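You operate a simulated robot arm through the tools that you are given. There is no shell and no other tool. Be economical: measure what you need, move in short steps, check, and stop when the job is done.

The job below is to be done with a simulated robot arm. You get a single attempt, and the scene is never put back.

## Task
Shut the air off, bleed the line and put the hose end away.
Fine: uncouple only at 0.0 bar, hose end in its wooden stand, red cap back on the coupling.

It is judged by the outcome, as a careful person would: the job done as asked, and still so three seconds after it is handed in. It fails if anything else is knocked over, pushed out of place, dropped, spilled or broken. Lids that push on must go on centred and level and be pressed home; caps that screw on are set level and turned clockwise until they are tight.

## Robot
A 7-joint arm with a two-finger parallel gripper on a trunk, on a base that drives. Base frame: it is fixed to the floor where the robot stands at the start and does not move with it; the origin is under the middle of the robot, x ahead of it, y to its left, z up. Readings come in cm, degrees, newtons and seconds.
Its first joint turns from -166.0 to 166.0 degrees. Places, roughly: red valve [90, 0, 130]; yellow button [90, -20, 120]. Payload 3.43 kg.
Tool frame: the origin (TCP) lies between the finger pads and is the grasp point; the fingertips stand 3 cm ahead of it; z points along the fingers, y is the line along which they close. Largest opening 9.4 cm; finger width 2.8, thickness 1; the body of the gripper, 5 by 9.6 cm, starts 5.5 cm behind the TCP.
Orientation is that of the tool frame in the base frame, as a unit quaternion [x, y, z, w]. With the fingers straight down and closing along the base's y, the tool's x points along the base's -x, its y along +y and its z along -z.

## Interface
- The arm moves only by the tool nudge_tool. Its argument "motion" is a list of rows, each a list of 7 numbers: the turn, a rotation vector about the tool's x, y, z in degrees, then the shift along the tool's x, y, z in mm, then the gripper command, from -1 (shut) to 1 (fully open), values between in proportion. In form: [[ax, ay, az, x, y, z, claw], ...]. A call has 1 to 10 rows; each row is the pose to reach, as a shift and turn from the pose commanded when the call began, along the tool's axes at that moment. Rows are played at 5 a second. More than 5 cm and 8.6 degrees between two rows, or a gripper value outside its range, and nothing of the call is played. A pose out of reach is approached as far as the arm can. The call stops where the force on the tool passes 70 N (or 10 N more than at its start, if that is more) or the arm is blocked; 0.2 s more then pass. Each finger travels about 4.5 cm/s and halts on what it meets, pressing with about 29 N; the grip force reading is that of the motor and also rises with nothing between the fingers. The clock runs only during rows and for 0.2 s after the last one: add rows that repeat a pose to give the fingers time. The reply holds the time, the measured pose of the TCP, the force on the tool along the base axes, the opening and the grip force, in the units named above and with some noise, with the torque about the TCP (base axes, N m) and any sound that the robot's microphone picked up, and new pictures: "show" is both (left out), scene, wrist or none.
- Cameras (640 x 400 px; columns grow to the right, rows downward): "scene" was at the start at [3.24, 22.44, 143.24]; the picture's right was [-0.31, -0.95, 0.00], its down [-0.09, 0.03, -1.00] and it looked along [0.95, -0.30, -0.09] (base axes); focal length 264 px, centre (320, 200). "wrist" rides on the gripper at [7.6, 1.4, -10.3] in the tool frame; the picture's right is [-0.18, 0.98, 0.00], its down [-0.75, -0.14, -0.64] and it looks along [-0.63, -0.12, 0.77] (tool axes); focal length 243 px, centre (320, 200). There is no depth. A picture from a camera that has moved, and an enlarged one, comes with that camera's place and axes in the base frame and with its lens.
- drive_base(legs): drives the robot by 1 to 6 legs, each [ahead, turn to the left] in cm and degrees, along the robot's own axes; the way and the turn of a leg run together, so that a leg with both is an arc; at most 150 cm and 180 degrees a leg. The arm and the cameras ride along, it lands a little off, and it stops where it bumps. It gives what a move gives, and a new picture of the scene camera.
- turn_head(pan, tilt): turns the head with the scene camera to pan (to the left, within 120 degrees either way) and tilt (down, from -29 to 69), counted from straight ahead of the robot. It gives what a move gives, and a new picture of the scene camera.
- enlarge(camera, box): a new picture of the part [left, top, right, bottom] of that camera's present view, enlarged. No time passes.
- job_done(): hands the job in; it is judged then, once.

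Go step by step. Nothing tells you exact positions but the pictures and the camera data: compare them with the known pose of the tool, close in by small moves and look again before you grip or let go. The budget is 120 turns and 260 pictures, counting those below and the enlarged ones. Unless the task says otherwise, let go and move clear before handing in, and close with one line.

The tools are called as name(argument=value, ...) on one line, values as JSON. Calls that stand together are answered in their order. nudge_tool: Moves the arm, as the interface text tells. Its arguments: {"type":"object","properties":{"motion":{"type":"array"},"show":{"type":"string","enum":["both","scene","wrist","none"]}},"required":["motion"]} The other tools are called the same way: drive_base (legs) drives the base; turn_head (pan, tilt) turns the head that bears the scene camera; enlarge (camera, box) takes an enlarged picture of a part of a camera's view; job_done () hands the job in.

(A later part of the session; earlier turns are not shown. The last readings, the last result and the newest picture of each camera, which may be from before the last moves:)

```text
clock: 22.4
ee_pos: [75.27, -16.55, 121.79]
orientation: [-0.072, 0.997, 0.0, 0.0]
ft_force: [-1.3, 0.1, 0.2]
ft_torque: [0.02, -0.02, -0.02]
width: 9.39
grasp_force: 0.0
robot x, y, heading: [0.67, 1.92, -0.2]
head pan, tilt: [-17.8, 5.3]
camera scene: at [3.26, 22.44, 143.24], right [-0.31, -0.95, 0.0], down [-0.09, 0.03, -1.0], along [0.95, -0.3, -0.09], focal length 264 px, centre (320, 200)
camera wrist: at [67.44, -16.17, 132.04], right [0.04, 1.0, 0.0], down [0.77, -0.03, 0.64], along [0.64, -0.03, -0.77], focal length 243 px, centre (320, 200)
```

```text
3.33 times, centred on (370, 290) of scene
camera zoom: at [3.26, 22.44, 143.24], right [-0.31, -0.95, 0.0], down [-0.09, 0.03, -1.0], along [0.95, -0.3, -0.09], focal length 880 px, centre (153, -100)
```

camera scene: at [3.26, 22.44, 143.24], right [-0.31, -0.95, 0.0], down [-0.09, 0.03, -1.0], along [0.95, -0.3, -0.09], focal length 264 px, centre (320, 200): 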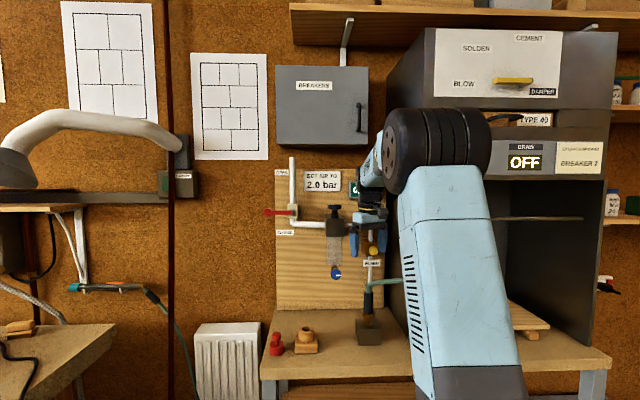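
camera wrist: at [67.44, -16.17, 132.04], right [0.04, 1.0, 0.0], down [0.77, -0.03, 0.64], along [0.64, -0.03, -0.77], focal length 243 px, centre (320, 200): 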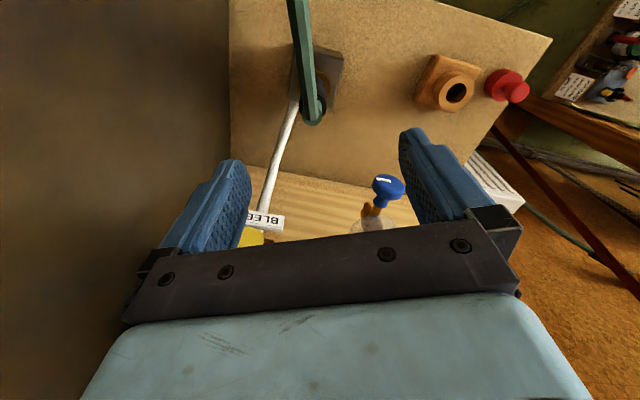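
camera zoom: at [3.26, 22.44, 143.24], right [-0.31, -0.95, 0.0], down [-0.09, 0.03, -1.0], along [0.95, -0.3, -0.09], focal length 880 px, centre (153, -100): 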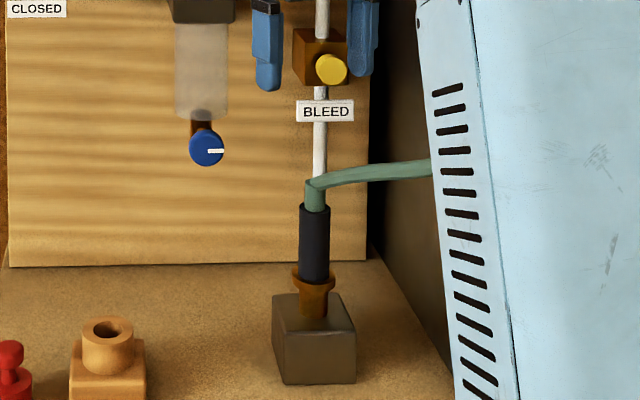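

The sleeve axis is at about [76.1, -17, 99–106]. I'll centre over it and go down partway, then check.

nudge_tool(motion=[[0, 0, 0, -7.5, -5.5, 0, 1], [0, 0, 0, -7.5, -5.5, 40, 1], [0, 0, 0, -7.5, -5.5, 80, 1], [0, 0, 0, -7.5, -5.5, 110, 1]])

enlarge(camera="scene", box=[310, 230, 430, 350])

```text
clock: 23.4
ee_pos: [76.2, -17.03, 110.89]
orientation: [-0.072, 0.997, 0.0, 0.001]
ft_force: [0.1, -0.7, -0.5]
ft_torque: [0.0, 0.01, 0.0]
width: 9.39
grasp_force: 0.1
robot x, y, heading: [0.63, 1.67, 0.2]
head pan, tilt: [-17.8, 5.3]
camera scene: at [3.24, 22.44, 143.24], right [-0.31, -0.95, 0.0], down [-0.09, 0.03, -1.0], along [0.95, -0.3, -0.09], focal length 264 px, centre (320, 200)
camera wrist: at [68.32, -16.64, 121.13], right [0.04, 1.0, 0.0], down [0.77, -0.03, 0.64], along [0.64, -0.03, -0.77], focal length 243 px, centre (320, 200)
```

scene: 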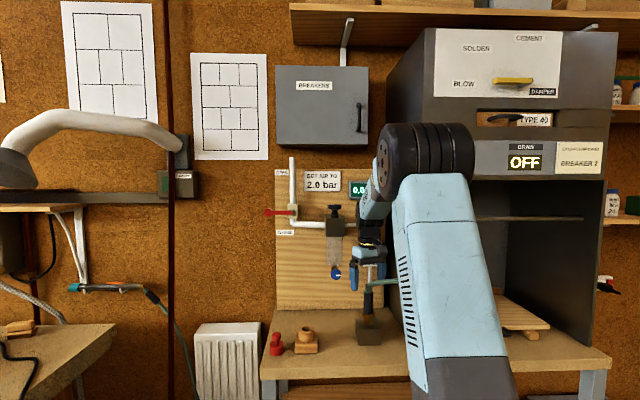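
wrist: 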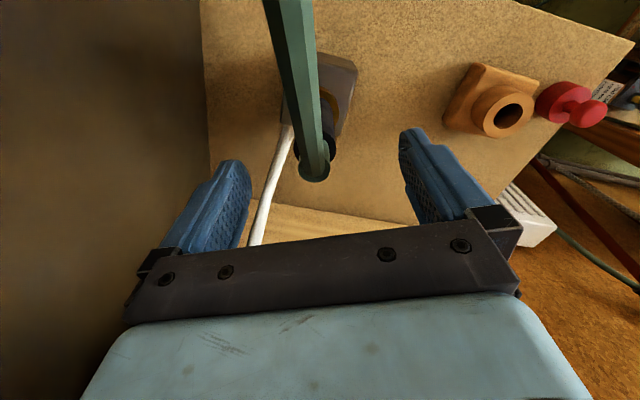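

```text
3.33 times, centred on (370, 290) of scene
camera zoom: at [3.24, 22.44, 143.24], right [-0.31, -0.95, 0.0], down [-0.09, 0.03, -1.0], along [0.95, -0.3, -0.09], focal length 880 px, centre (153, -100)
```

zoom: 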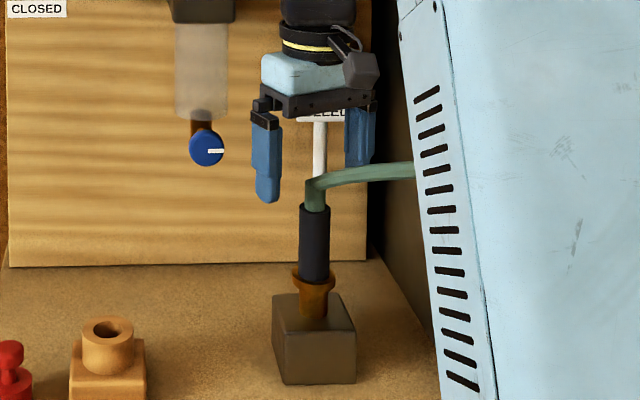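

The sleeve is centred between the fingers. I'll go down the rest of the way and look before gripping.

nudge_tool(motion=[[0, 0, 0, 0, -1, 30, 1], [0, 0, 0, 0, -1, 58, 1]])

enlarge(camera="scene", box=[310, 230, 430, 350])

```text
clock: 24.0
ee_pos: [76.01, -17.32, 104.91]
orientation: [-0.071, 0.997, -0.001, 0.0]
ft_force: [0.2, 0.4, -0.1]
ft_torque: [-0.03, -0.02, 0.03]
width: 9.37
grasp_force: 0.1
robot x, y, heading: [0.42, 1.55, 0.2]
head pan, tilt: [-17.8, 5.3]
camera scene: at [3.23, 22.44, 143.24], right [-0.31, -0.95, 0.0], down [-0.09, 0.03, -1.0], along [0.95, -0.3, -0.09], focal length 264 px, centre (320, 200)
camera wrist: at [68.21, -16.88, 115.2], right [0.04, 1.0, 0.0], down [0.76, -0.03, 0.64], along [0.64, -0.03, -0.77], focal length 243 px, centre (320, 200)
```

scene: 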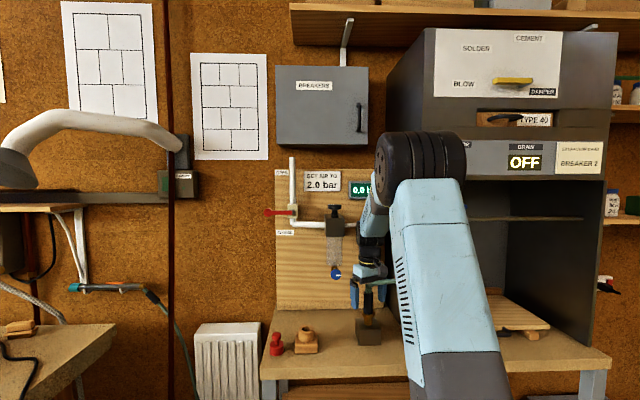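
wrist: 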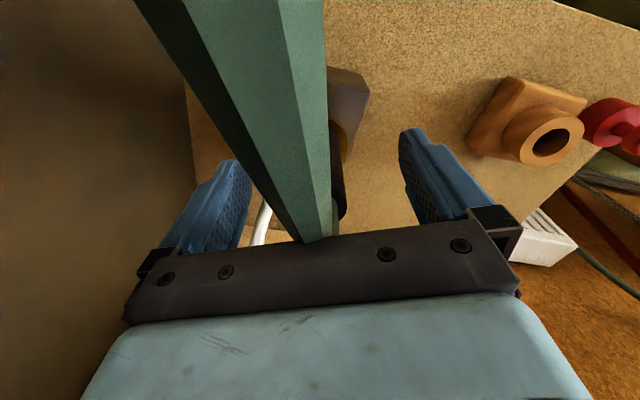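

```text
3.33 times, centred on (370, 290) of scene
camera zoom: at [3.23, 22.44, 143.24], right [-0.31, -0.95, 0.0], down [-0.09, 0.03, -1.0], along [0.95, -0.3, -0.09], focal length 880 px, centre (153, -100)
```

zoom: 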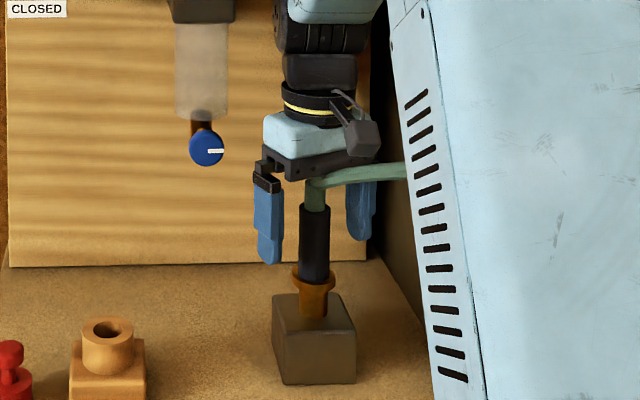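

The sleeve stands between the pads, with the hose just under the palm. I'll close the gripper.

nudge_tool(motion=[[0, 0, 0, 0, 0, 0, 0], [0, 0, 0, 0, 0, 0, -0.5], [0, 0, 0, 0, 0, 0, -1], [0, 0, 0, 0, 0, 0, -1], [0, 0, 0, 0, 0, 0, -1], [0, 0, 0, 0, 0, 0, -1]])

enlarge(camera="scene", box=[310, 230, 430, 350])

```text
clock: 25.4
ee_pos: [76.17, -17.39, 104.95]
orientation: [-0.072, 0.997, 0.001, 0.002]
ft_force: [0.8, -1.2, 1.2]
ft_torque: [-0.01, 0.02, 0.0]
width: 3.03
grasp_force: 28.7
robot x, y, heading: [0.22, 2.03, -0.0]
head pan, tilt: [-17.8, 5.3]
camera scene: at [3.26, 22.43, 143.24], right [-0.31, -0.95, 0.0], down [-0.09, 0.03, -1.0], along [0.95, -0.3, -0.09], focal length 264 px, centre (320, 200)
camera wrist: at [68.22, -16.89, 115.21], right [0.04, 1.0, 0.0], down [0.77, -0.03, 0.64], along [0.64, -0.03, -0.77], focal length 243 px, centre (320, 200)
```

scene: 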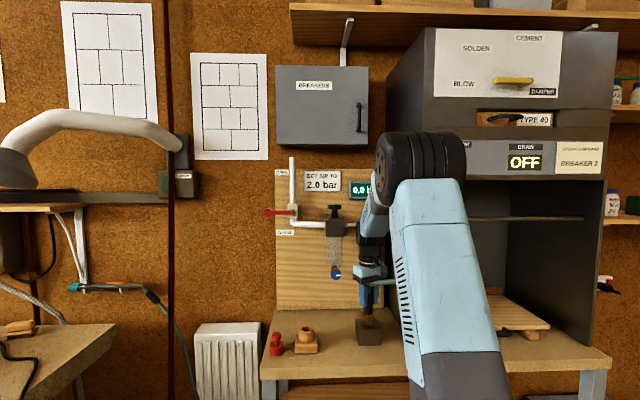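
wrist: 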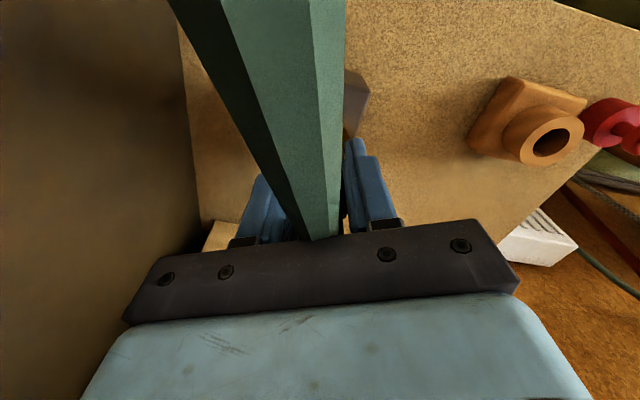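

```text
3.33 times, centred on (370, 290) of scene
camera zoom: at [3.26, 22.43, 143.24], right [-0.31, -0.95, 0.0], down [-0.09, 0.03, -1.0], along [0.95, -0.3, -0.09], focal length 880 px, centre (153, -100)
```

zoom: 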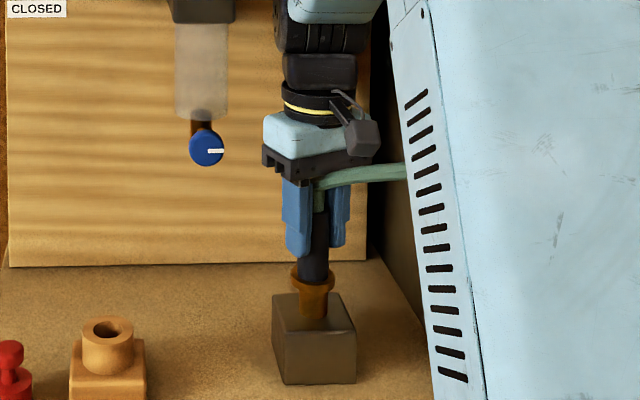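

I have the sleeve at 3.0 cm across, and the gauge is at 0.0. I'll pull straight up gently.

nudge_tool(motion=[[0, 0, 0, 0, 0, -4, -1], [0, 0, 0, 0, 0, -8, -1], [0, 0, 0, 0, 0, -14, -1], [0, 0, 0, 0, 0, -20, -1]])

enlarge(camera="scene", box=[310, 230, 430, 350])

```text
clock: 26.4
ee_pos: [76.06, -17.34, 107.03]
orientation: [-0.071, 0.997, 0.0, 0.001]
ft_force: [2.0, -8.4, -3.5]
ft_torque: [-0.73, -0.16, -0.05]
width: 2.97
grasp_force: 28.7
robot x, y, heading: [0.33, 2.16, -0.1]
head pan, tilt: [-17.8, 5.3]
camera scene: at [3.29, 22.4, 143.24], right [-0.31, -0.95, 0.0], down [-0.09, 0.03, -1.0], along [0.95, -0.3, -0.09], focal length 264 px, centre (320, 200)
camera wrist: at [68.21, -16.8, 117.33], right [0.04, 1.0, 0.0], down [0.77, -0.03, 0.64], along [0.64, -0.03, -0.77], focal length 243 px, centre (320, 200)
```

scene: 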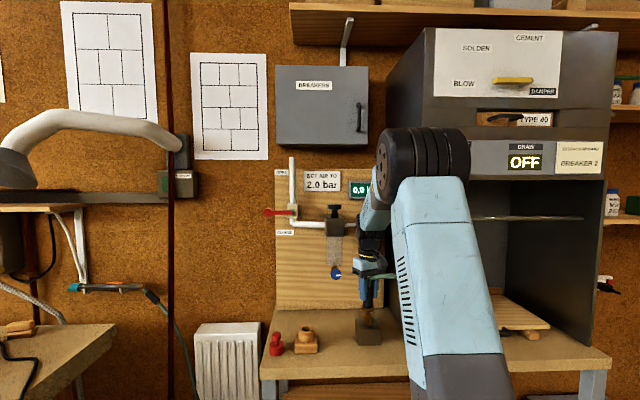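
wrist: 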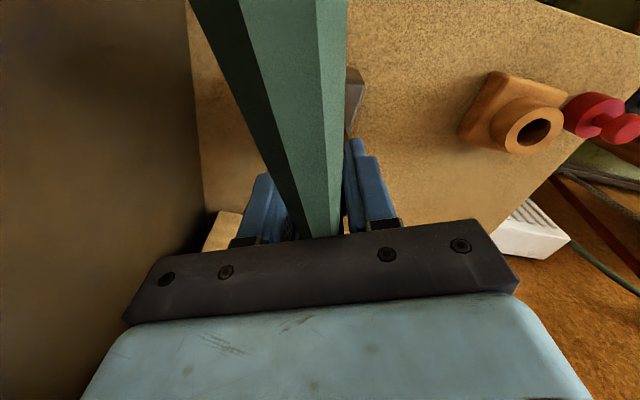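

```text
3.33 times, centred on (370, 290) of scene
camera zoom: at [3.29, 22.4, 143.24], right [-0.31, -0.95, 0.0], down [-0.09, 0.03, -1.0], along [0.95, -0.3, -0.09], focal length 880 px, centre (153, -100)
```

zoom: 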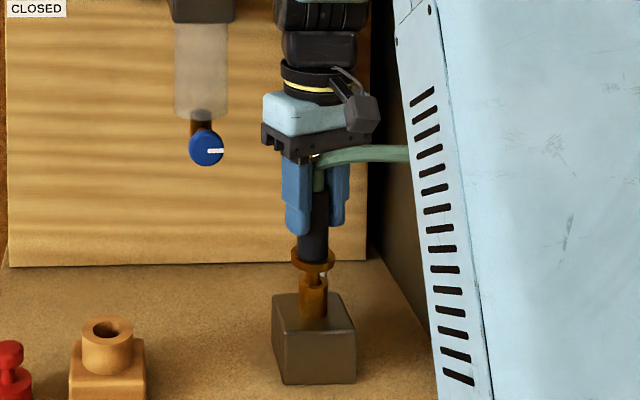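

It comes free: the collar has lifted off the socket and a thin plug is showing. I'll pull on up until it is clear.

nudge_tool(motion=[[0, 0, 0, 0, -1, -10, -1], [0, 0, 0, 0, -1, -20, -1], [0, 0, 0, 0, -1, -30, -1], [0, 0, 0, 0, -1, -40, -1], [0, 0, 0, 0, -1, -55, -1], [0, 0, 0, 0, -1, -70, -1]])

enlarge(camera="scene", box=[250, 230, 430, 350])

```text
clock: 27.8
ee_pos: [76.11, -17.19, 114.09]
orientation: [-0.071, 0.997, 0.001, 0.001]
ft_force: [-0.3, 0.0, -2.1]
ft_torque: [0.0, 0.03, -0.02]
width: 2.97
grasp_force: 28.8
robot x, y, heading: [0.82, 2.1, -0.2]
head pan, tilt: [-17.8, 5.3]
camera scene: at [3.28, 22.43, 143.24], right [-0.31, -0.95, 0.0], down [-0.09, 0.03, -1.0], along [0.95, -0.3, -0.09], focal length 264 px, centre (320, 200)
camera wrist: at [68.32, -16.85, 124.29], right [0.04, 1.0, 0.0], down [0.77, -0.03, 0.64], along [0.64, -0.03, -0.77], focal length 243 px, centre (320, 200)
```

scene: 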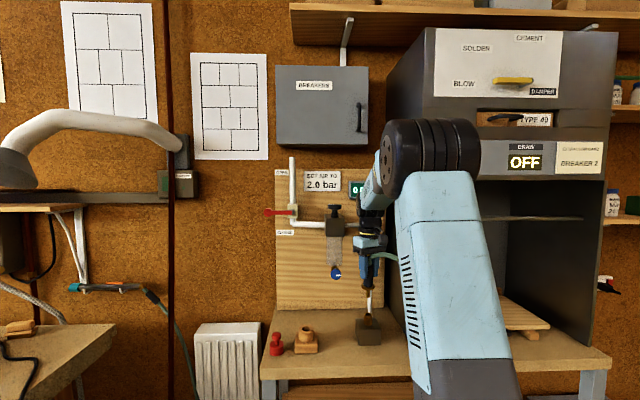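
wrist: 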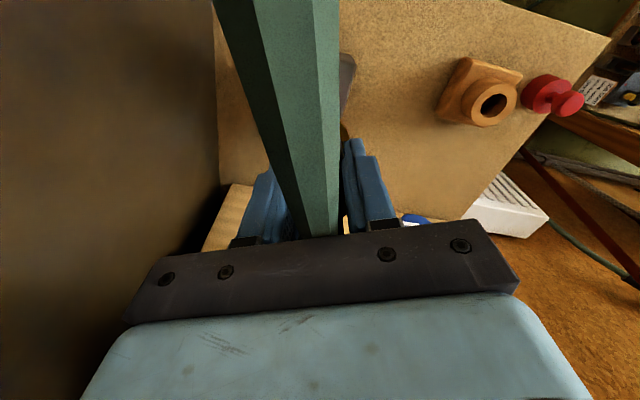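

```text
3.33 times, centred on (340, 290) of scene
camera zoom: at [3.28, 22.43, 143.24], right [-0.31, -0.95, 0.0], down [-0.09, 0.03, -1.0], along [0.95, -0.3, -0.09], focal length 880 px, centre (253, -100)
```

zoom: 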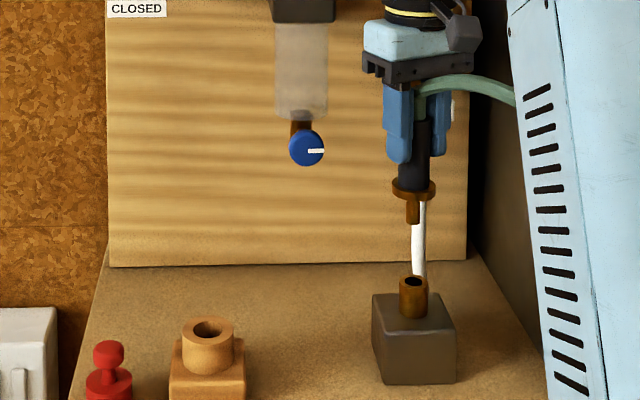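

The hose end is out; the coupling on the grey block is open with its plug-size bore. The stand's hole is at about [78, 2, 97], so I'll carry the hose end over towards it and measure there.

nudge_tool(motion=[[0, 0, 0, -5, 30, -15, -1], [0, 0, 0, -12, 60, -20, -1], [0, 0, 0, -20, 95, -20, -1], [0, 0, 0, -28, 130, -20, -1], [0, 0, 0, -37, 165, -20, -1], [0, 0, 0, -37, 186, -20, -1], [0, 0, 0, -37, 186, -20, -1]])

enlarge(camera="scene", box=[250, 230, 430, 350])

```text
clock: 29.4
ee_pos: [77.21, 1.7, 115.99]
orientation: [-0.071, 0.997, 0.0, 0.001]
ft_force: [-0.2, -0.4, -1.8]
ft_torque: [0.02, 0.04, 0.01]
width: 2.99
grasp_force: 29.3
robot x, y, heading: [-0.03, 1.67, -0.2]
head pan, tilt: [-17.8, 5.3]
camera scene: at [3.26, 22.43, 143.24], right [-0.31, -0.95, 0.0], down [-0.09, 0.03, -1.0], along [0.95, -0.3, -0.09], focal length 264 px, centre (320, 200)
camera wrist: at [69.28, 1.99, 126.3], right [0.04, 1.0, 0.0], down [0.77, -0.03, 0.64], along [0.64, -0.03, -0.77], focal length 243 px, centre (320, 200)
```

scene: 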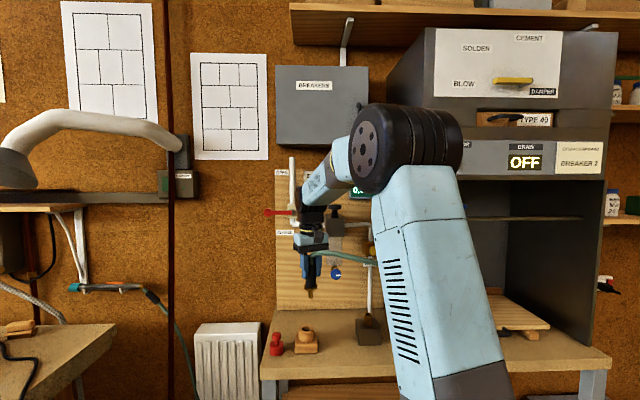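
wrist: 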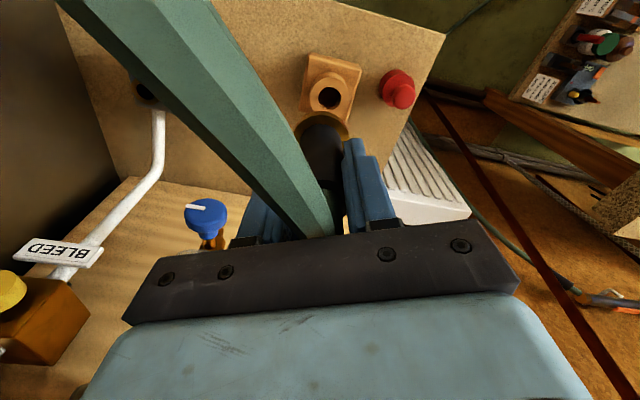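

```text
3.33 times, centred on (340, 290) of scene
camera zoom: at [3.26, 22.43, 143.24], right [-0.31, -0.95, 0.0], down [-0.09, 0.03, -1.0], along [0.95, -0.3, -0.09], focal length 880 px, centre (253, -100)
```

zoom: 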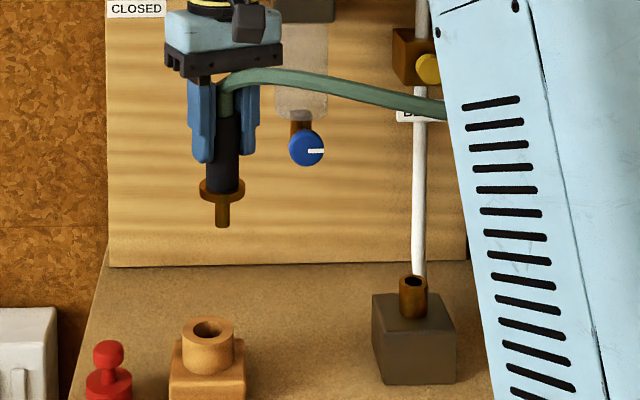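

Hole is at about [78.1, 2.6, 96.8] and the plug tip at about [77.2, 1.7, 106.6]. I'll shift over it and lower to just above the rim.

nudge_tool(motion=[[0, 0, 0, -10.3, 8.1, 0, -1], [0, 0, 0, -10.3, 8.1, 30, -1], [0, 0, 0, -10.3, 8.1, 60, -1], [0, 0, 0, -10.3, 8.1, 78, -1], [0, 0, 0, -10.3, 8.1, 78, -1]])

enlarge(camera="scene", box=[255, 270, 375, 370])

enlarge(camera="wrist", box=[240, 40, 440, 200])

```text
clock: 30.6
ee_pos: [78.15, 2.63, 108.34]
orientation: [-0.072, 0.997, 0.0, 0.001]
ft_force: [-0.3, 0.1, -1.3]
ft_torque: [0.01, 0.0, -0.01]
width: 2.96
grasp_force: 28.7
robot x, y, heading: [0.2, 1.65, -0.0]
head pan, tilt: [-17.8, 5.3]
camera scene: at [3.27, 22.44, 143.24], right [-0.31, -0.95, 0.0], down [-0.09, 0.03, -1.0], along [0.95, -0.3, -0.09], focal length 264 px, centre (320, 200)
camera wrist: at [70.23, 3.07, 118.53], right [0.04, 1.0, 0.0], down [0.77, -0.03, 0.64], along [0.64, -0.03, -0.77], focal length 243 px, centre (320, 200)
```

scene: 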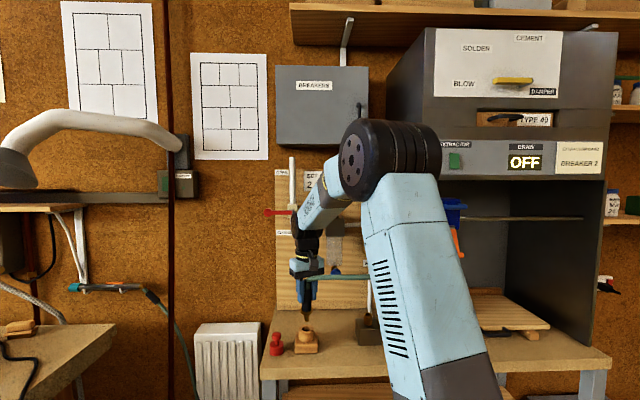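
wrist: 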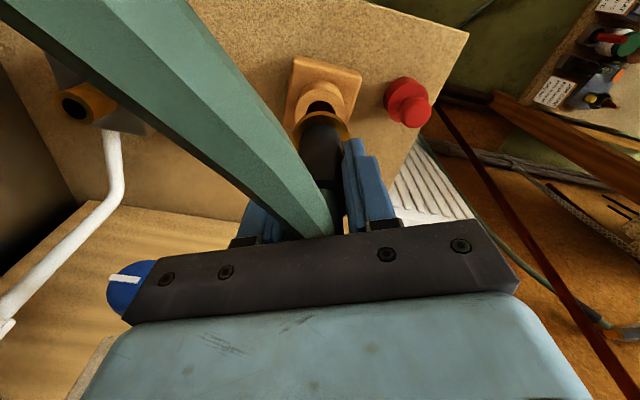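

```text
4.00 times, centred on (315, 320) of scene
camera zoom: at [3.27, 22.44, 143.24], right [-0.31, -0.95, 0.0], down [-0.09, 0.03, -1.0], along [0.95, -0.3, -0.09], focal length 1056 px, centre (340, -280)
```

zoom: 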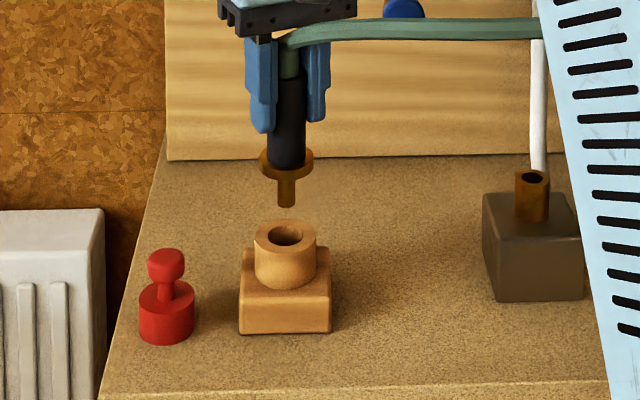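

```text
2.50 times, centred on (340, 120) of wrist
camera zoom: at [70.23, 3.07, 118.53], right [0.04, 1.0, 0.0], down [0.77, -0.03, 0.64], along [0.64, -0.03, -0.77], focal length 606 px, centre (270, 400)
```

zoom: 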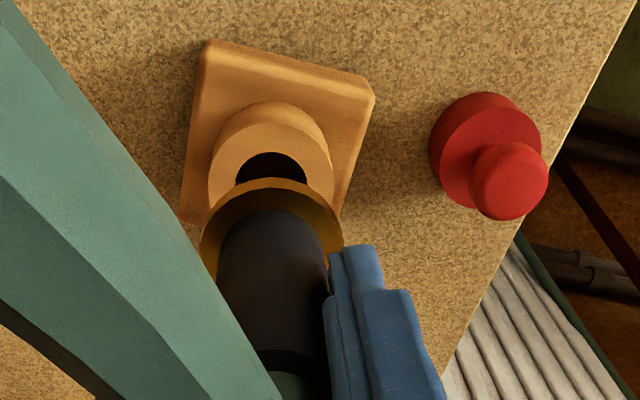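

Plug and hole line up in both views to within a couple of millimetres. I'll lower the plug into the hole, slowing near the seat.

nudge_tool(motion=[[0, 0, 0, 0, 0, 10, -1], [0, 0, 0, 0, 0, 20, -1], [0, 0, 0, 0, 0, 28, -1], [0, 0, 0, 0, 0, 35, -1], [0, 0, 0, 0, 0, 40, -1]])

enlarge(camera="scene", box=[255, 270, 375, 370])

```text
clock: 31.8
ee_pos: [78.07, 2.72, 104.24]
orientation: [-0.072, 0.997, 0.0, 0.001]
ft_force: [0.3, -0.2, -1.2]
ft_torque: [0.03, 0.01, 0.01]
width: 2.94
grasp_force: 28.8
robot x, y, heading: [0.37, 1.54, 0.1]
head pan, tilt: [-17.8, 5.3]
camera scene: at [3.26, 22.44, 143.24], right [-0.31, -0.95, 0.0], down [-0.09, 0.03, -1.0], along [0.95, -0.3, -0.09], focal length 264 px, centre (320, 200)
camera wrist: at [70.25, 3.16, 114.47], right [0.04, 1.0, 0.0], down [0.76, -0.03, 0.64], along [0.64, -0.03, -0.77], focal length 243 px, centre (320, 200)
```

scene: 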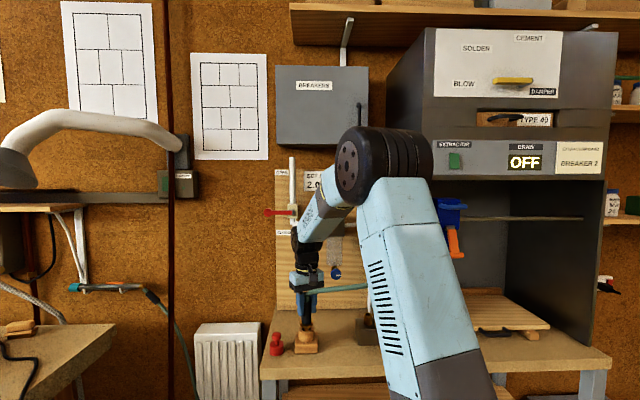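
wrist: 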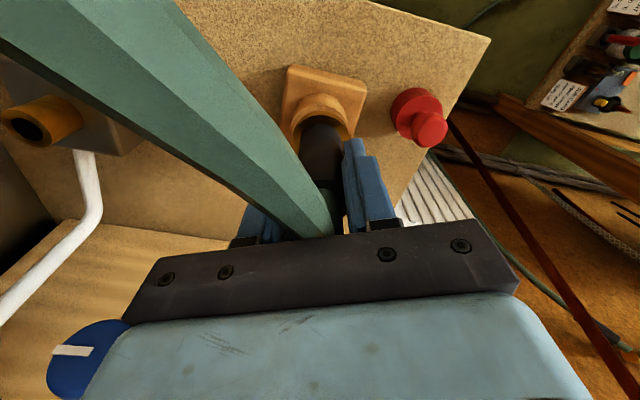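

```text
4.00 times, centred on (315, 320) of scene
camera zoom: at [3.26, 22.44, 143.24], right [-0.31, -0.95, 0.0], down [-0.09, 0.03, -1.0], along [0.95, -0.3, -0.09], focal length 1056 px, centre (340, -280)
```

zoom: 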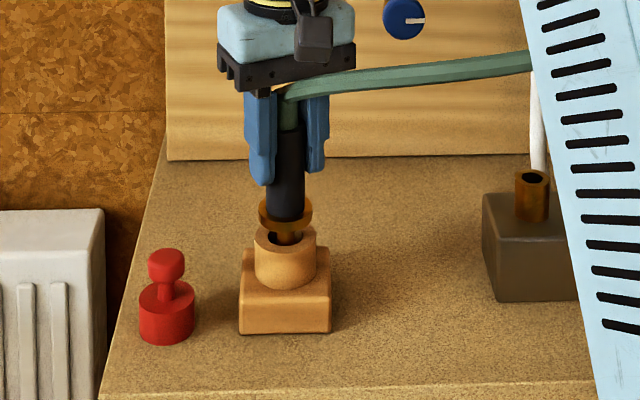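

The plug is entering the hole freely. I'll ease it down until the collar sits on the rim.

nudge_tool(motion=[[0, 0, 0, 0, 0, 3, -1], [0, 0, 0, 0, 0, 5, -1], [0, 0, 0, 0, 0, 7, -1], [0, 0, 0, 0, 0, 9, -1]])

enlarge(camera="scene", box=[255, 270, 375, 370])

```text
clock: 32.8
ee_pos: [78.05, 2.73, 103.35]
orientation: [-0.072, 0.997, 0.0, 0.0]
ft_force: [0.3, -0.3, -1.5]
ft_torque: [0.03, 0.0, 0.05]
width: 2.97
grasp_force: 29.5
robot x, y, heading: [0.61, 1.69, -0.1]
head pan, tilt: [-17.8, 5.3]
camera scene: at [3.27, 22.44, 143.24], right [-0.31, -0.95, 0.0], down [-0.09, 0.03, -1.0], along [0.95, -0.3, -0.09], focal length 264 px, centre (320, 200)
camera wrist: at [70.18, 3.13, 113.61], right [0.04, 1.0, 0.0], down [0.77, -0.03, 0.64], along [0.64, -0.03, -0.77], focal length 243 px, centre (320, 200)
```

scene: 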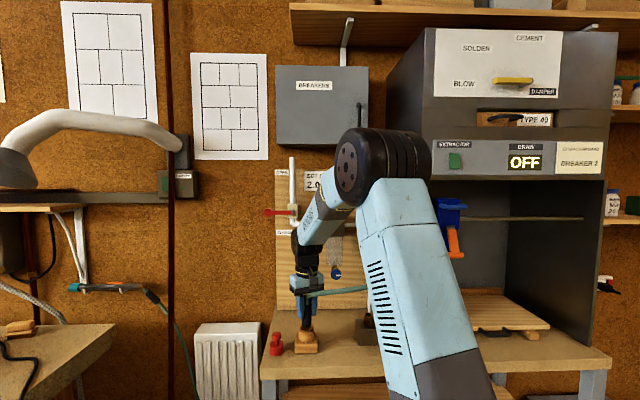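
wrist: 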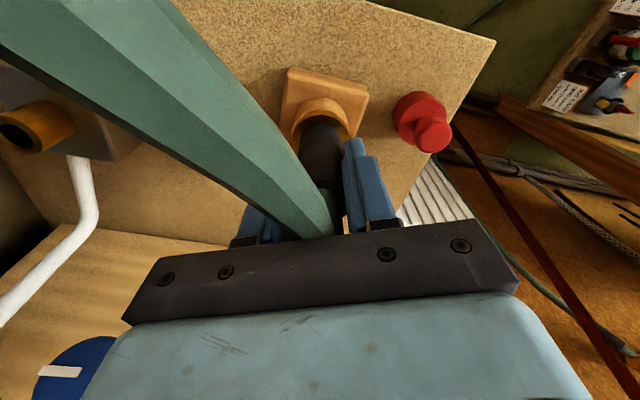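

```text
4.00 times, centred on (315, 320) of scene
camera zoom: at [3.27, 22.44, 143.24], right [-0.31, -0.95, 0.0], down [-0.09, 0.03, -1.0], along [0.95, -0.3, -0.09], focal length 1056 px, centre (340, -280)
```

zoom: 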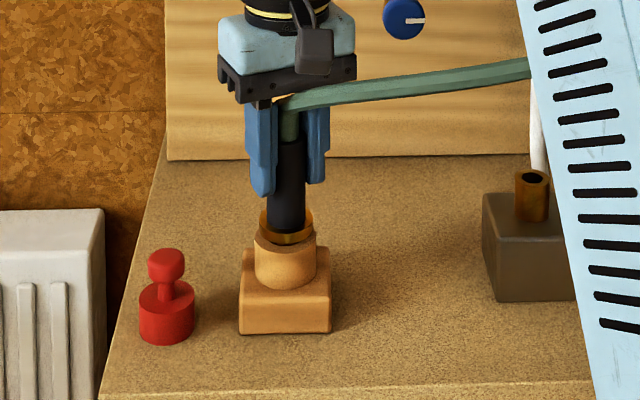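

Not yet seated. I'll keep lowering in 2 mm steps.

nudge_tool(motion=[[0, 0, 0, 0, 0, 2, -1], [0, 0, 0, 0, 0, 4, -1], [0, 0, 0, 0, 0, 6, -1], [0, 0, 0, 0, 0, 8, -1]], show="none")

enlarge(camera="scene", box=[255, 270, 375, 370])

```text
clock: 33.8
ee_pos: [78.02, 2.7, 102.56]
orientation: [-0.071, 0.997, 0.001, 0.001]
ft_force: [0.1, 0.3, -1.3]
ft_torque: [-0.01, -0.02, 0.02]
width: 2.94
grasp_force: 29.0
robot x, y, heading: [0.62, 1.77, 0.1]
head pan, tilt: [-17.8, 5.3]
```

```text
4.00 times, centred on (315, 320) of scene
camera zoom: at [3.27, 22.44, 143.24], right [-0.31, -0.95, 0.0], down [-0.09, 0.03, -1.0], along [0.95, -0.3, -0.09], focal length 1056 px, centre (340, -280)
```

zoom: 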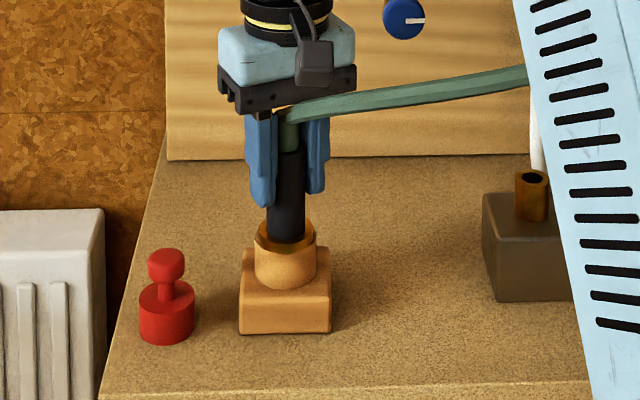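

enlarge(camera="wrist", box=[240, 40, 440, 200])

enlarge(camera="scene", box=[290, 310, 330, 360])

```text
2.50 times, centred on (340, 120) of wrist
camera zoom: at [70.21, 3.13, 112.77], right [0.04, 1.0, 0.0], down [0.76, -0.03, 0.64], along [0.64, -0.03, -0.77], focal length 606 px, centre (270, 400)
```

zoom: 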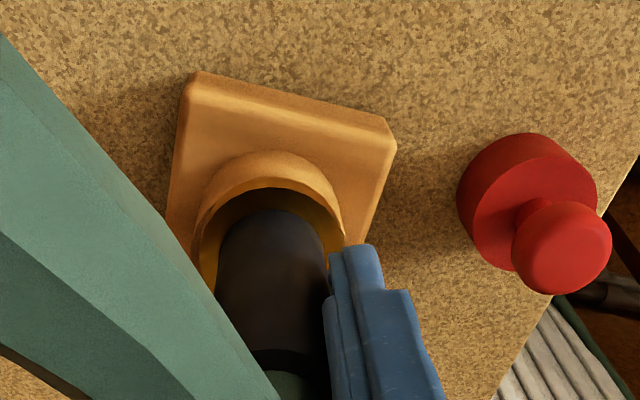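

```text
8.00 times, centred on (310, 335) of scene
camera zoom: at [3.27, 22.44, 143.24], right [-0.31, -0.95, 0.0], down [-0.09, 0.03, -1.0], along [0.95, -0.3, -0.09], focal length 2112 px, centre (400, -880)
```

zoom: 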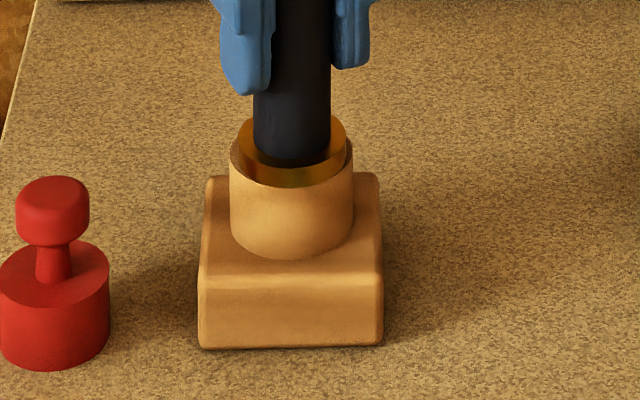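

The collar looks level with the rim now. I'll go a few more millimetres, watching for contact force.

nudge_tool(motion=[[0, 0, 0, 0, 0, 1, -1], [0, 0, 0, 0, 0, 2, -1], [0, 0, 0, 0, 0, 3, -1], [0, 0, 0, 0, 0, 4, -1]], show="none")

enlarge(camera="scene", box=[290, 310, 330, 360])

```text
clock: 34.8
ee_pos: [77.97, 2.68, 102.34]
orientation: [-0.072, 0.997, -0.001, 0.002]
ft_force: [3.4, 1.1, 23.7]
ft_torque: [0.03, -0.27, 0.02]
width: 2.96
grasp_force: 28.8
robot x, y, heading: [0.36, 2.01, -0.2]
head pan, tilt: [-17.8, 5.3]
```

```text
8.00 times, centred on (310, 335) of scene
camera zoom: at [3.17, 22.44, 143.24], right [-0.31, -0.95, 0.0], down [-0.09, 0.03, -1.0], along [0.95, -0.3, -0.09], focal length 2112 px, centre (400, -880)
```

zoom: 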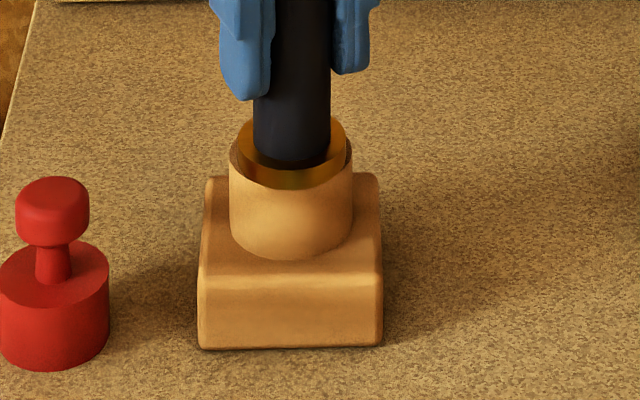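

It is seated: 24 N of contact at the bottom. I'll relax the pressure, open the fingers and see whether it stands by itself.

nudge_tool(motion=[[0, 0, 0, 0, 0, -3, -1], [0, 0, 0, 0, 0, -3, -0.4], [0, 0, 0, 0, 0, -3, 0], [0, 0, 0, 0, 0, -3, 0.4], [0, 0, 0, 0, 0, -3, 0.4]])

enlarge(camera="scene", box=[255, 270, 375, 370])

```text
clock: 36.0
ee_pos: [78.15, 2.76, 102.43]
orientation: [-0.071, 0.997, 0.0, 0.001]
ft_force: [-0.2, 0.6, -0.3]
ft_torque: [-0.03, 0.02, -0.05]
width: 6.57
grasp_force: 0.1
robot x, y, heading: [0.51, 1.77, -0.0]
head pan, tilt: [-17.8, 5.3]
camera scene: at [3.26, 22.44, 143.24], right [-0.31, -0.95, 0.0], down [-0.09, 0.03, -1.0], along [0.95, -0.3, -0.09], focal length 264 px, centre (320, 200)
camera wrist: at [70.2, 3.16, 112.7], right [0.04, 1.0, 0.0], down [0.77, -0.03, 0.64], along [0.64, -0.03, -0.77], focal length 243 px, centre (320, 200)
```

scene: 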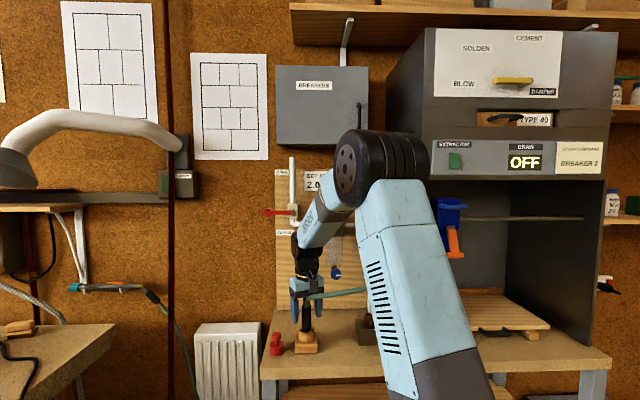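
wrist: 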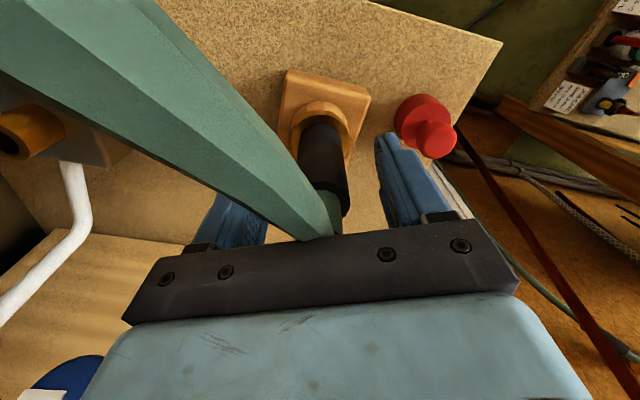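

```text
4.00 times, centred on (315, 320) of scene
camera zoom: at [3.26, 22.44, 143.24], right [-0.31, -0.95, 0.0], down [-0.09, 0.03, -1.0], along [0.95, -0.3, -0.09], focal length 1056 px, centre (340, -280)
```

zoom: 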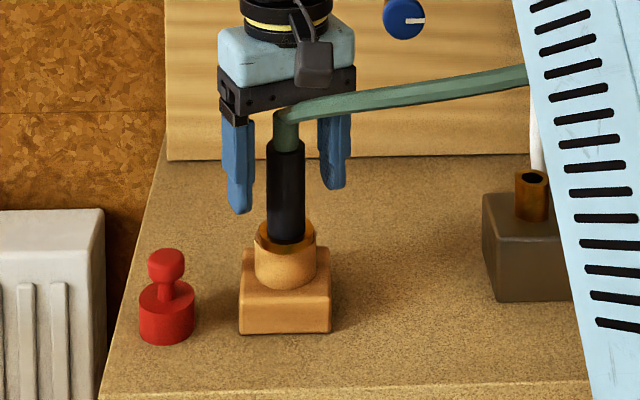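

The hose end stands by itself in the stand. I'll rise straight up off it, watching the hose.

nudge_tool(motion=[[0, 0, 0, 0, 0, -15, 0.4], [0, 0, 0, 0, 0, -35, 0.4], [0, 0, 0, 0, 0, -60, 0.4], [0, 0, 0, 0, 0, -90, 0.4], [0, 0, 0, 0, 0, -120, 0.4]])

enlarge(camera="scene", box=[255, 270, 375, 370])

enlarge(camera="wrist", box=[60, 20, 460, 270])

```text
clock: 37.2
ee_pos: [78.21, 2.84, 114.51]
orientation: [-0.071, 0.997, 0.0, 0.0]
ft_force: [-0.3, 0.4, -0.5]
ft_torque: [0.02, 0.01, -0.03]
width: 6.58
grasp_force: 0.2
robot x, y, heading: [0.8, 1.63, -0.0]
head pan, tilt: [-17.8, 5.3]
camera scene: at [3.28, 22.44, 143.24], right [-0.31, -0.95, 0.0], down [-0.09, 0.03, -1.0], along [0.95, -0.3, -0.09], focal length 264 px, centre (320, 200)
camera wrist: at [70.28, 3.26, 124.8], right [0.04, 1.0, 0.0], down [0.77, -0.03, 0.64], along [0.64, -0.03, -0.77], focal length 243 px, centre (320, 200)
```

scene: 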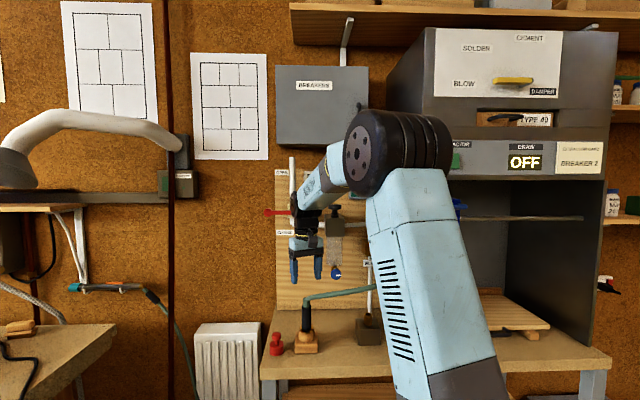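
wrist: 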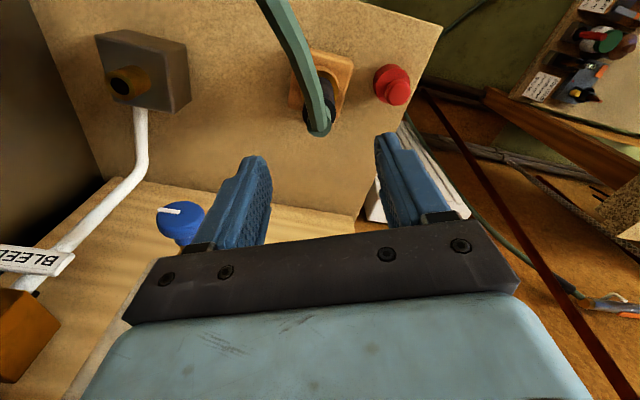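

```text
4.00 times, centred on (315, 320) of scene
camera zoom: at [3.28, 22.44, 143.24], right [-0.31, -0.95, 0.0], down [-0.09, 0.03, -1.0], along [0.95, -0.3, -0.09], focal length 1056 px, centre (340, -280)
```

zoom: 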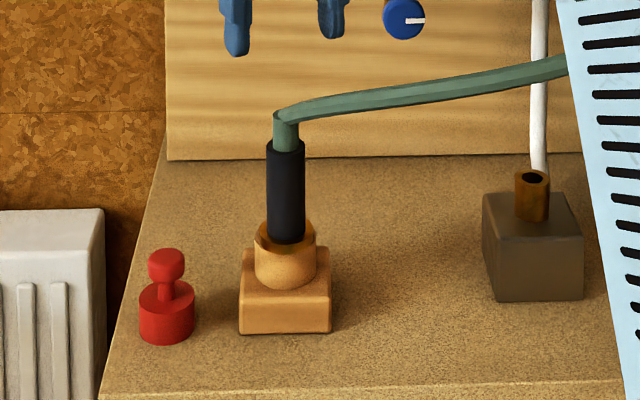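

```text
1.60 times, centred on (260, 145) of wrist
camera zoom: at [70.28, 3.26, 124.8], right [0.04, 1.0, 0.0], down [0.77, -0.03, 0.64], along [0.64, -0.03, -0.77], focal length 388 px, centre (416, 288)
```

zoom: 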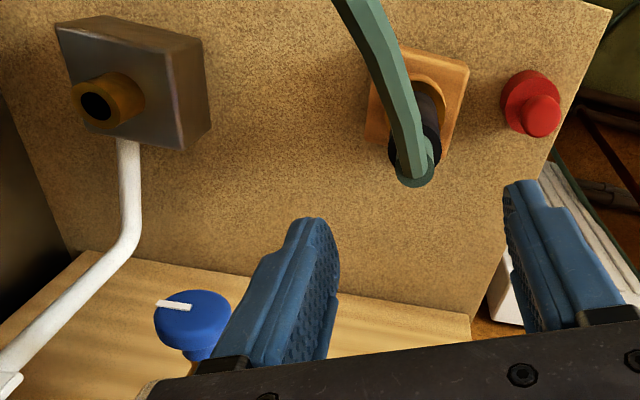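

The hose end is safe. The cap's knob is at about [78.8, 11.7, 94–96]; I'll go above it for a closer look.

nudge_tool(motion=[[0, 0, 0, -6, 29, 0, 0.4], [0, 0, 0, -12, 58, 0, 0.4], [0, 0, 0, -18.7, 87, 0, 0.3], [0, 0, 0, -18.7, 87, 30, 0.2], [0, 0, 0, -18.7, 87, 60, 0.2]])

enlarge(camera="scene", box=[245, 280, 325, 360])

enlarge(camera="wrist", box=[240, 40, 440, 200])

```text
clock: 38.4
ee_pos: [78.92, 11.57, 108.71]
orientation: [-0.071, 0.997, 0.0, 0.001]
ft_force: [-0.1, 0.3, 0.0]
ft_torque: [0.03, -0.03, 0.03]
width: 5.63
grasp_force: 0.2
robot x, y, heading: [0.43, 1.85, -0.1]
head pan, tilt: [-17.8, 5.3]
camera scene: at [3.24, 22.43, 143.24], right [-0.31, -0.95, 0.0], down [-0.09, 0.03, -1.0], along [0.95, -0.3, -0.09], focal length 264 px, centre (320, 200)
camera wrist: at [70.93, 12.01, 118.94], right [0.04, 1.0, 0.0], down [0.76, -0.03, 0.64], along [0.64, -0.03, -0.77], focal length 243 px, centre (320, 200)
```

scene: 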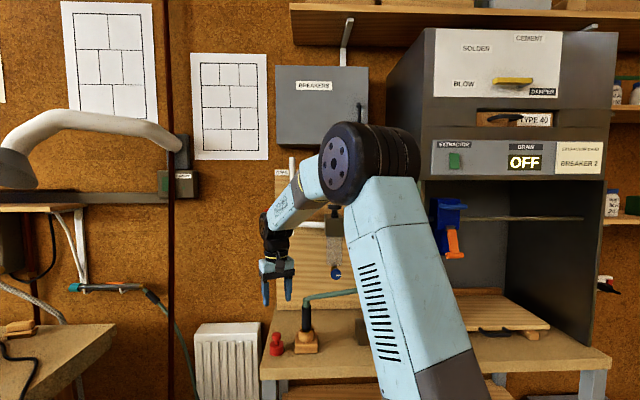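
wrist: 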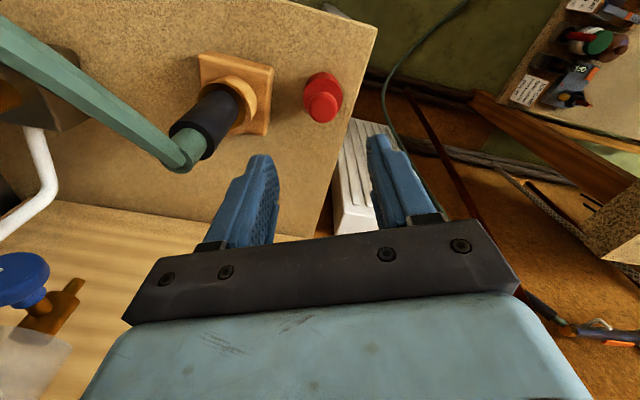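

```text
5.00 times, centred on (285, 320) of scene
camera zoom: at [3.24, 22.43, 143.24], right [-0.31, -0.95, 0.0], down [-0.09, 0.03, -1.0], along [0.95, -0.3, -0.09], focal length 1320 px, centre (495, -400)
```

zoom: 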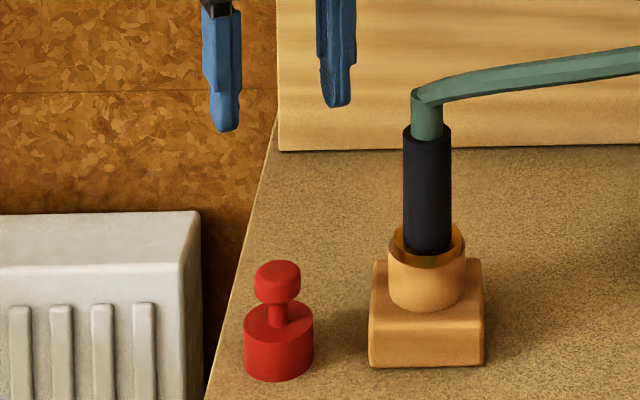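

```text
2.50 times, centred on (340, 120) of wrist
camera zoom: at [70.93, 12.01, 118.94], right [0.04, 1.0, 0.0], down [0.76, -0.03, 0.64], along [0.64, -0.03, -0.77], focal length 606 px, centre (270, 400)
```

zoom: 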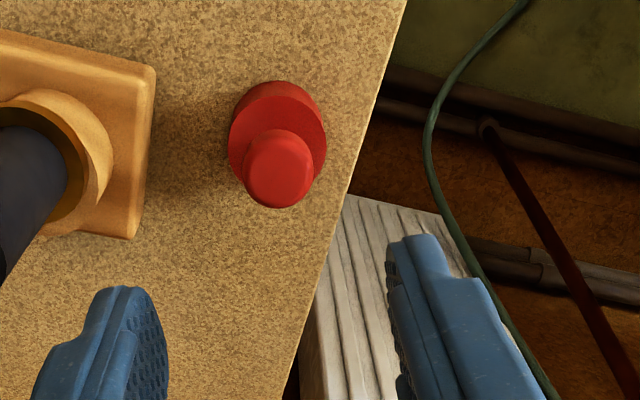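

Knob centre is at about [79.0, 11.9, 95.8]. I'll go down so that the fingertips straddle the knob just above the cap's body.

nudge_tool(motion=[[0, 0, 0, -1.5, 3.6, 30, 0.2], [0, 0, 0, -1.5, 3.6, 60, 0.2], [0, 0, 0, -1.5, 3.6, 90, 0.2], [0, 0, 0, -1.5, 3.6, 110, 0.2]])

enlarge(camera="scene", box=[245, 280, 325, 360])

enlarge(camera="wrist", box=[240, 80, 440, 240])

```text
clock: 39.4
ee_pos: [78.75, 11.92, 97.43]
orientation: [-0.071, 0.997, 0.0, 0.001]
ft_force: [-0.7, 0.8, 0.5]
ft_torque: [0.03, -0.01, 0.0]
width: 5.66
grasp_force: 0.1
robot x, y, heading: [0.04, 1.44, -0.1]
head pan, tilt: [-17.8, 5.3]
camera scene: at [3.25, 22.44, 143.24], right [-0.31, -0.95, 0.0], down [-0.09, 0.03, -1.0], along [0.95, -0.3, -0.09], focal length 264 px, centre (320, 200)
camera wrist: at [70.91, 12.23, 107.66], right [0.04, 1.0, 0.0], down [0.77, -0.03, 0.64], along [0.64, -0.03, -0.77], focal length 243 px, centre (320, 200)
```

scene: 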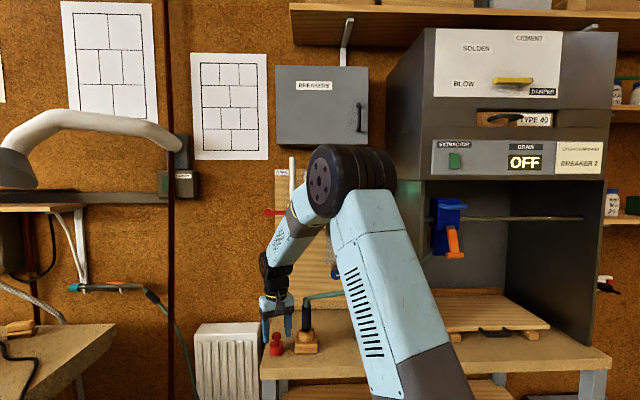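
wrist: 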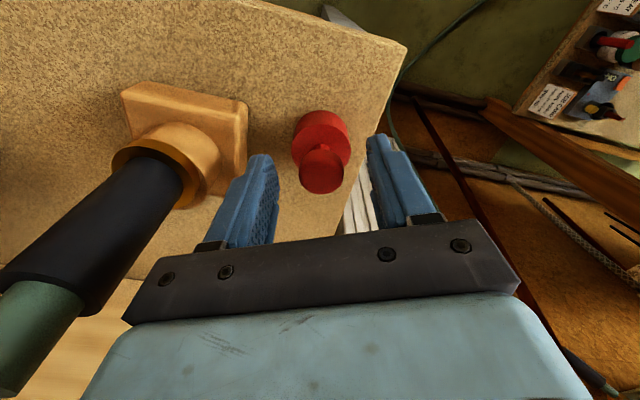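

```text
5.00 times, centred on (285, 320) of scene
camera zoom: at [3.25, 22.44, 143.24], right [-0.31, -0.95, 0.0], down [-0.09, 0.03, -1.0], along [0.95, -0.3, -0.09], focal length 1320 px, centre (495, -400)
```

zoom: 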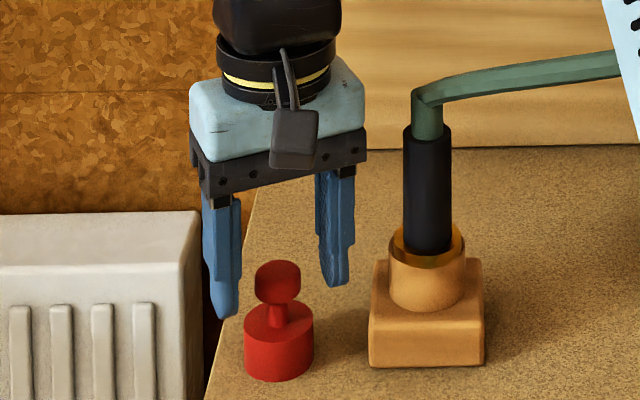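

```text
2.50 times, centred on (340, 160) of wrist
camera zoom: at [70.91, 12.23, 107.66], right [0.04, 1.0, 0.0], down [0.77, -0.03, 0.64], along [0.64, -0.03, -0.77], focal length 606 px, centre (270, 300)
```

zoom: 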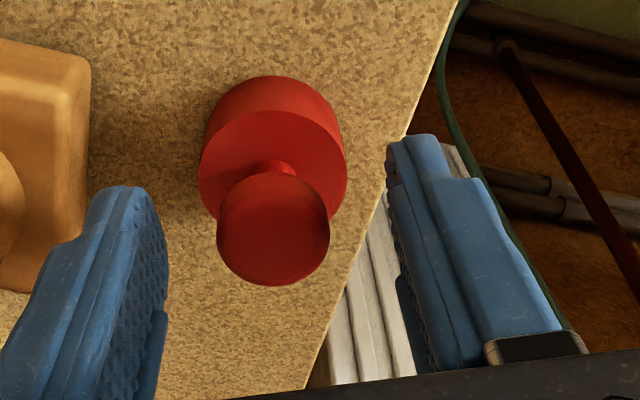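

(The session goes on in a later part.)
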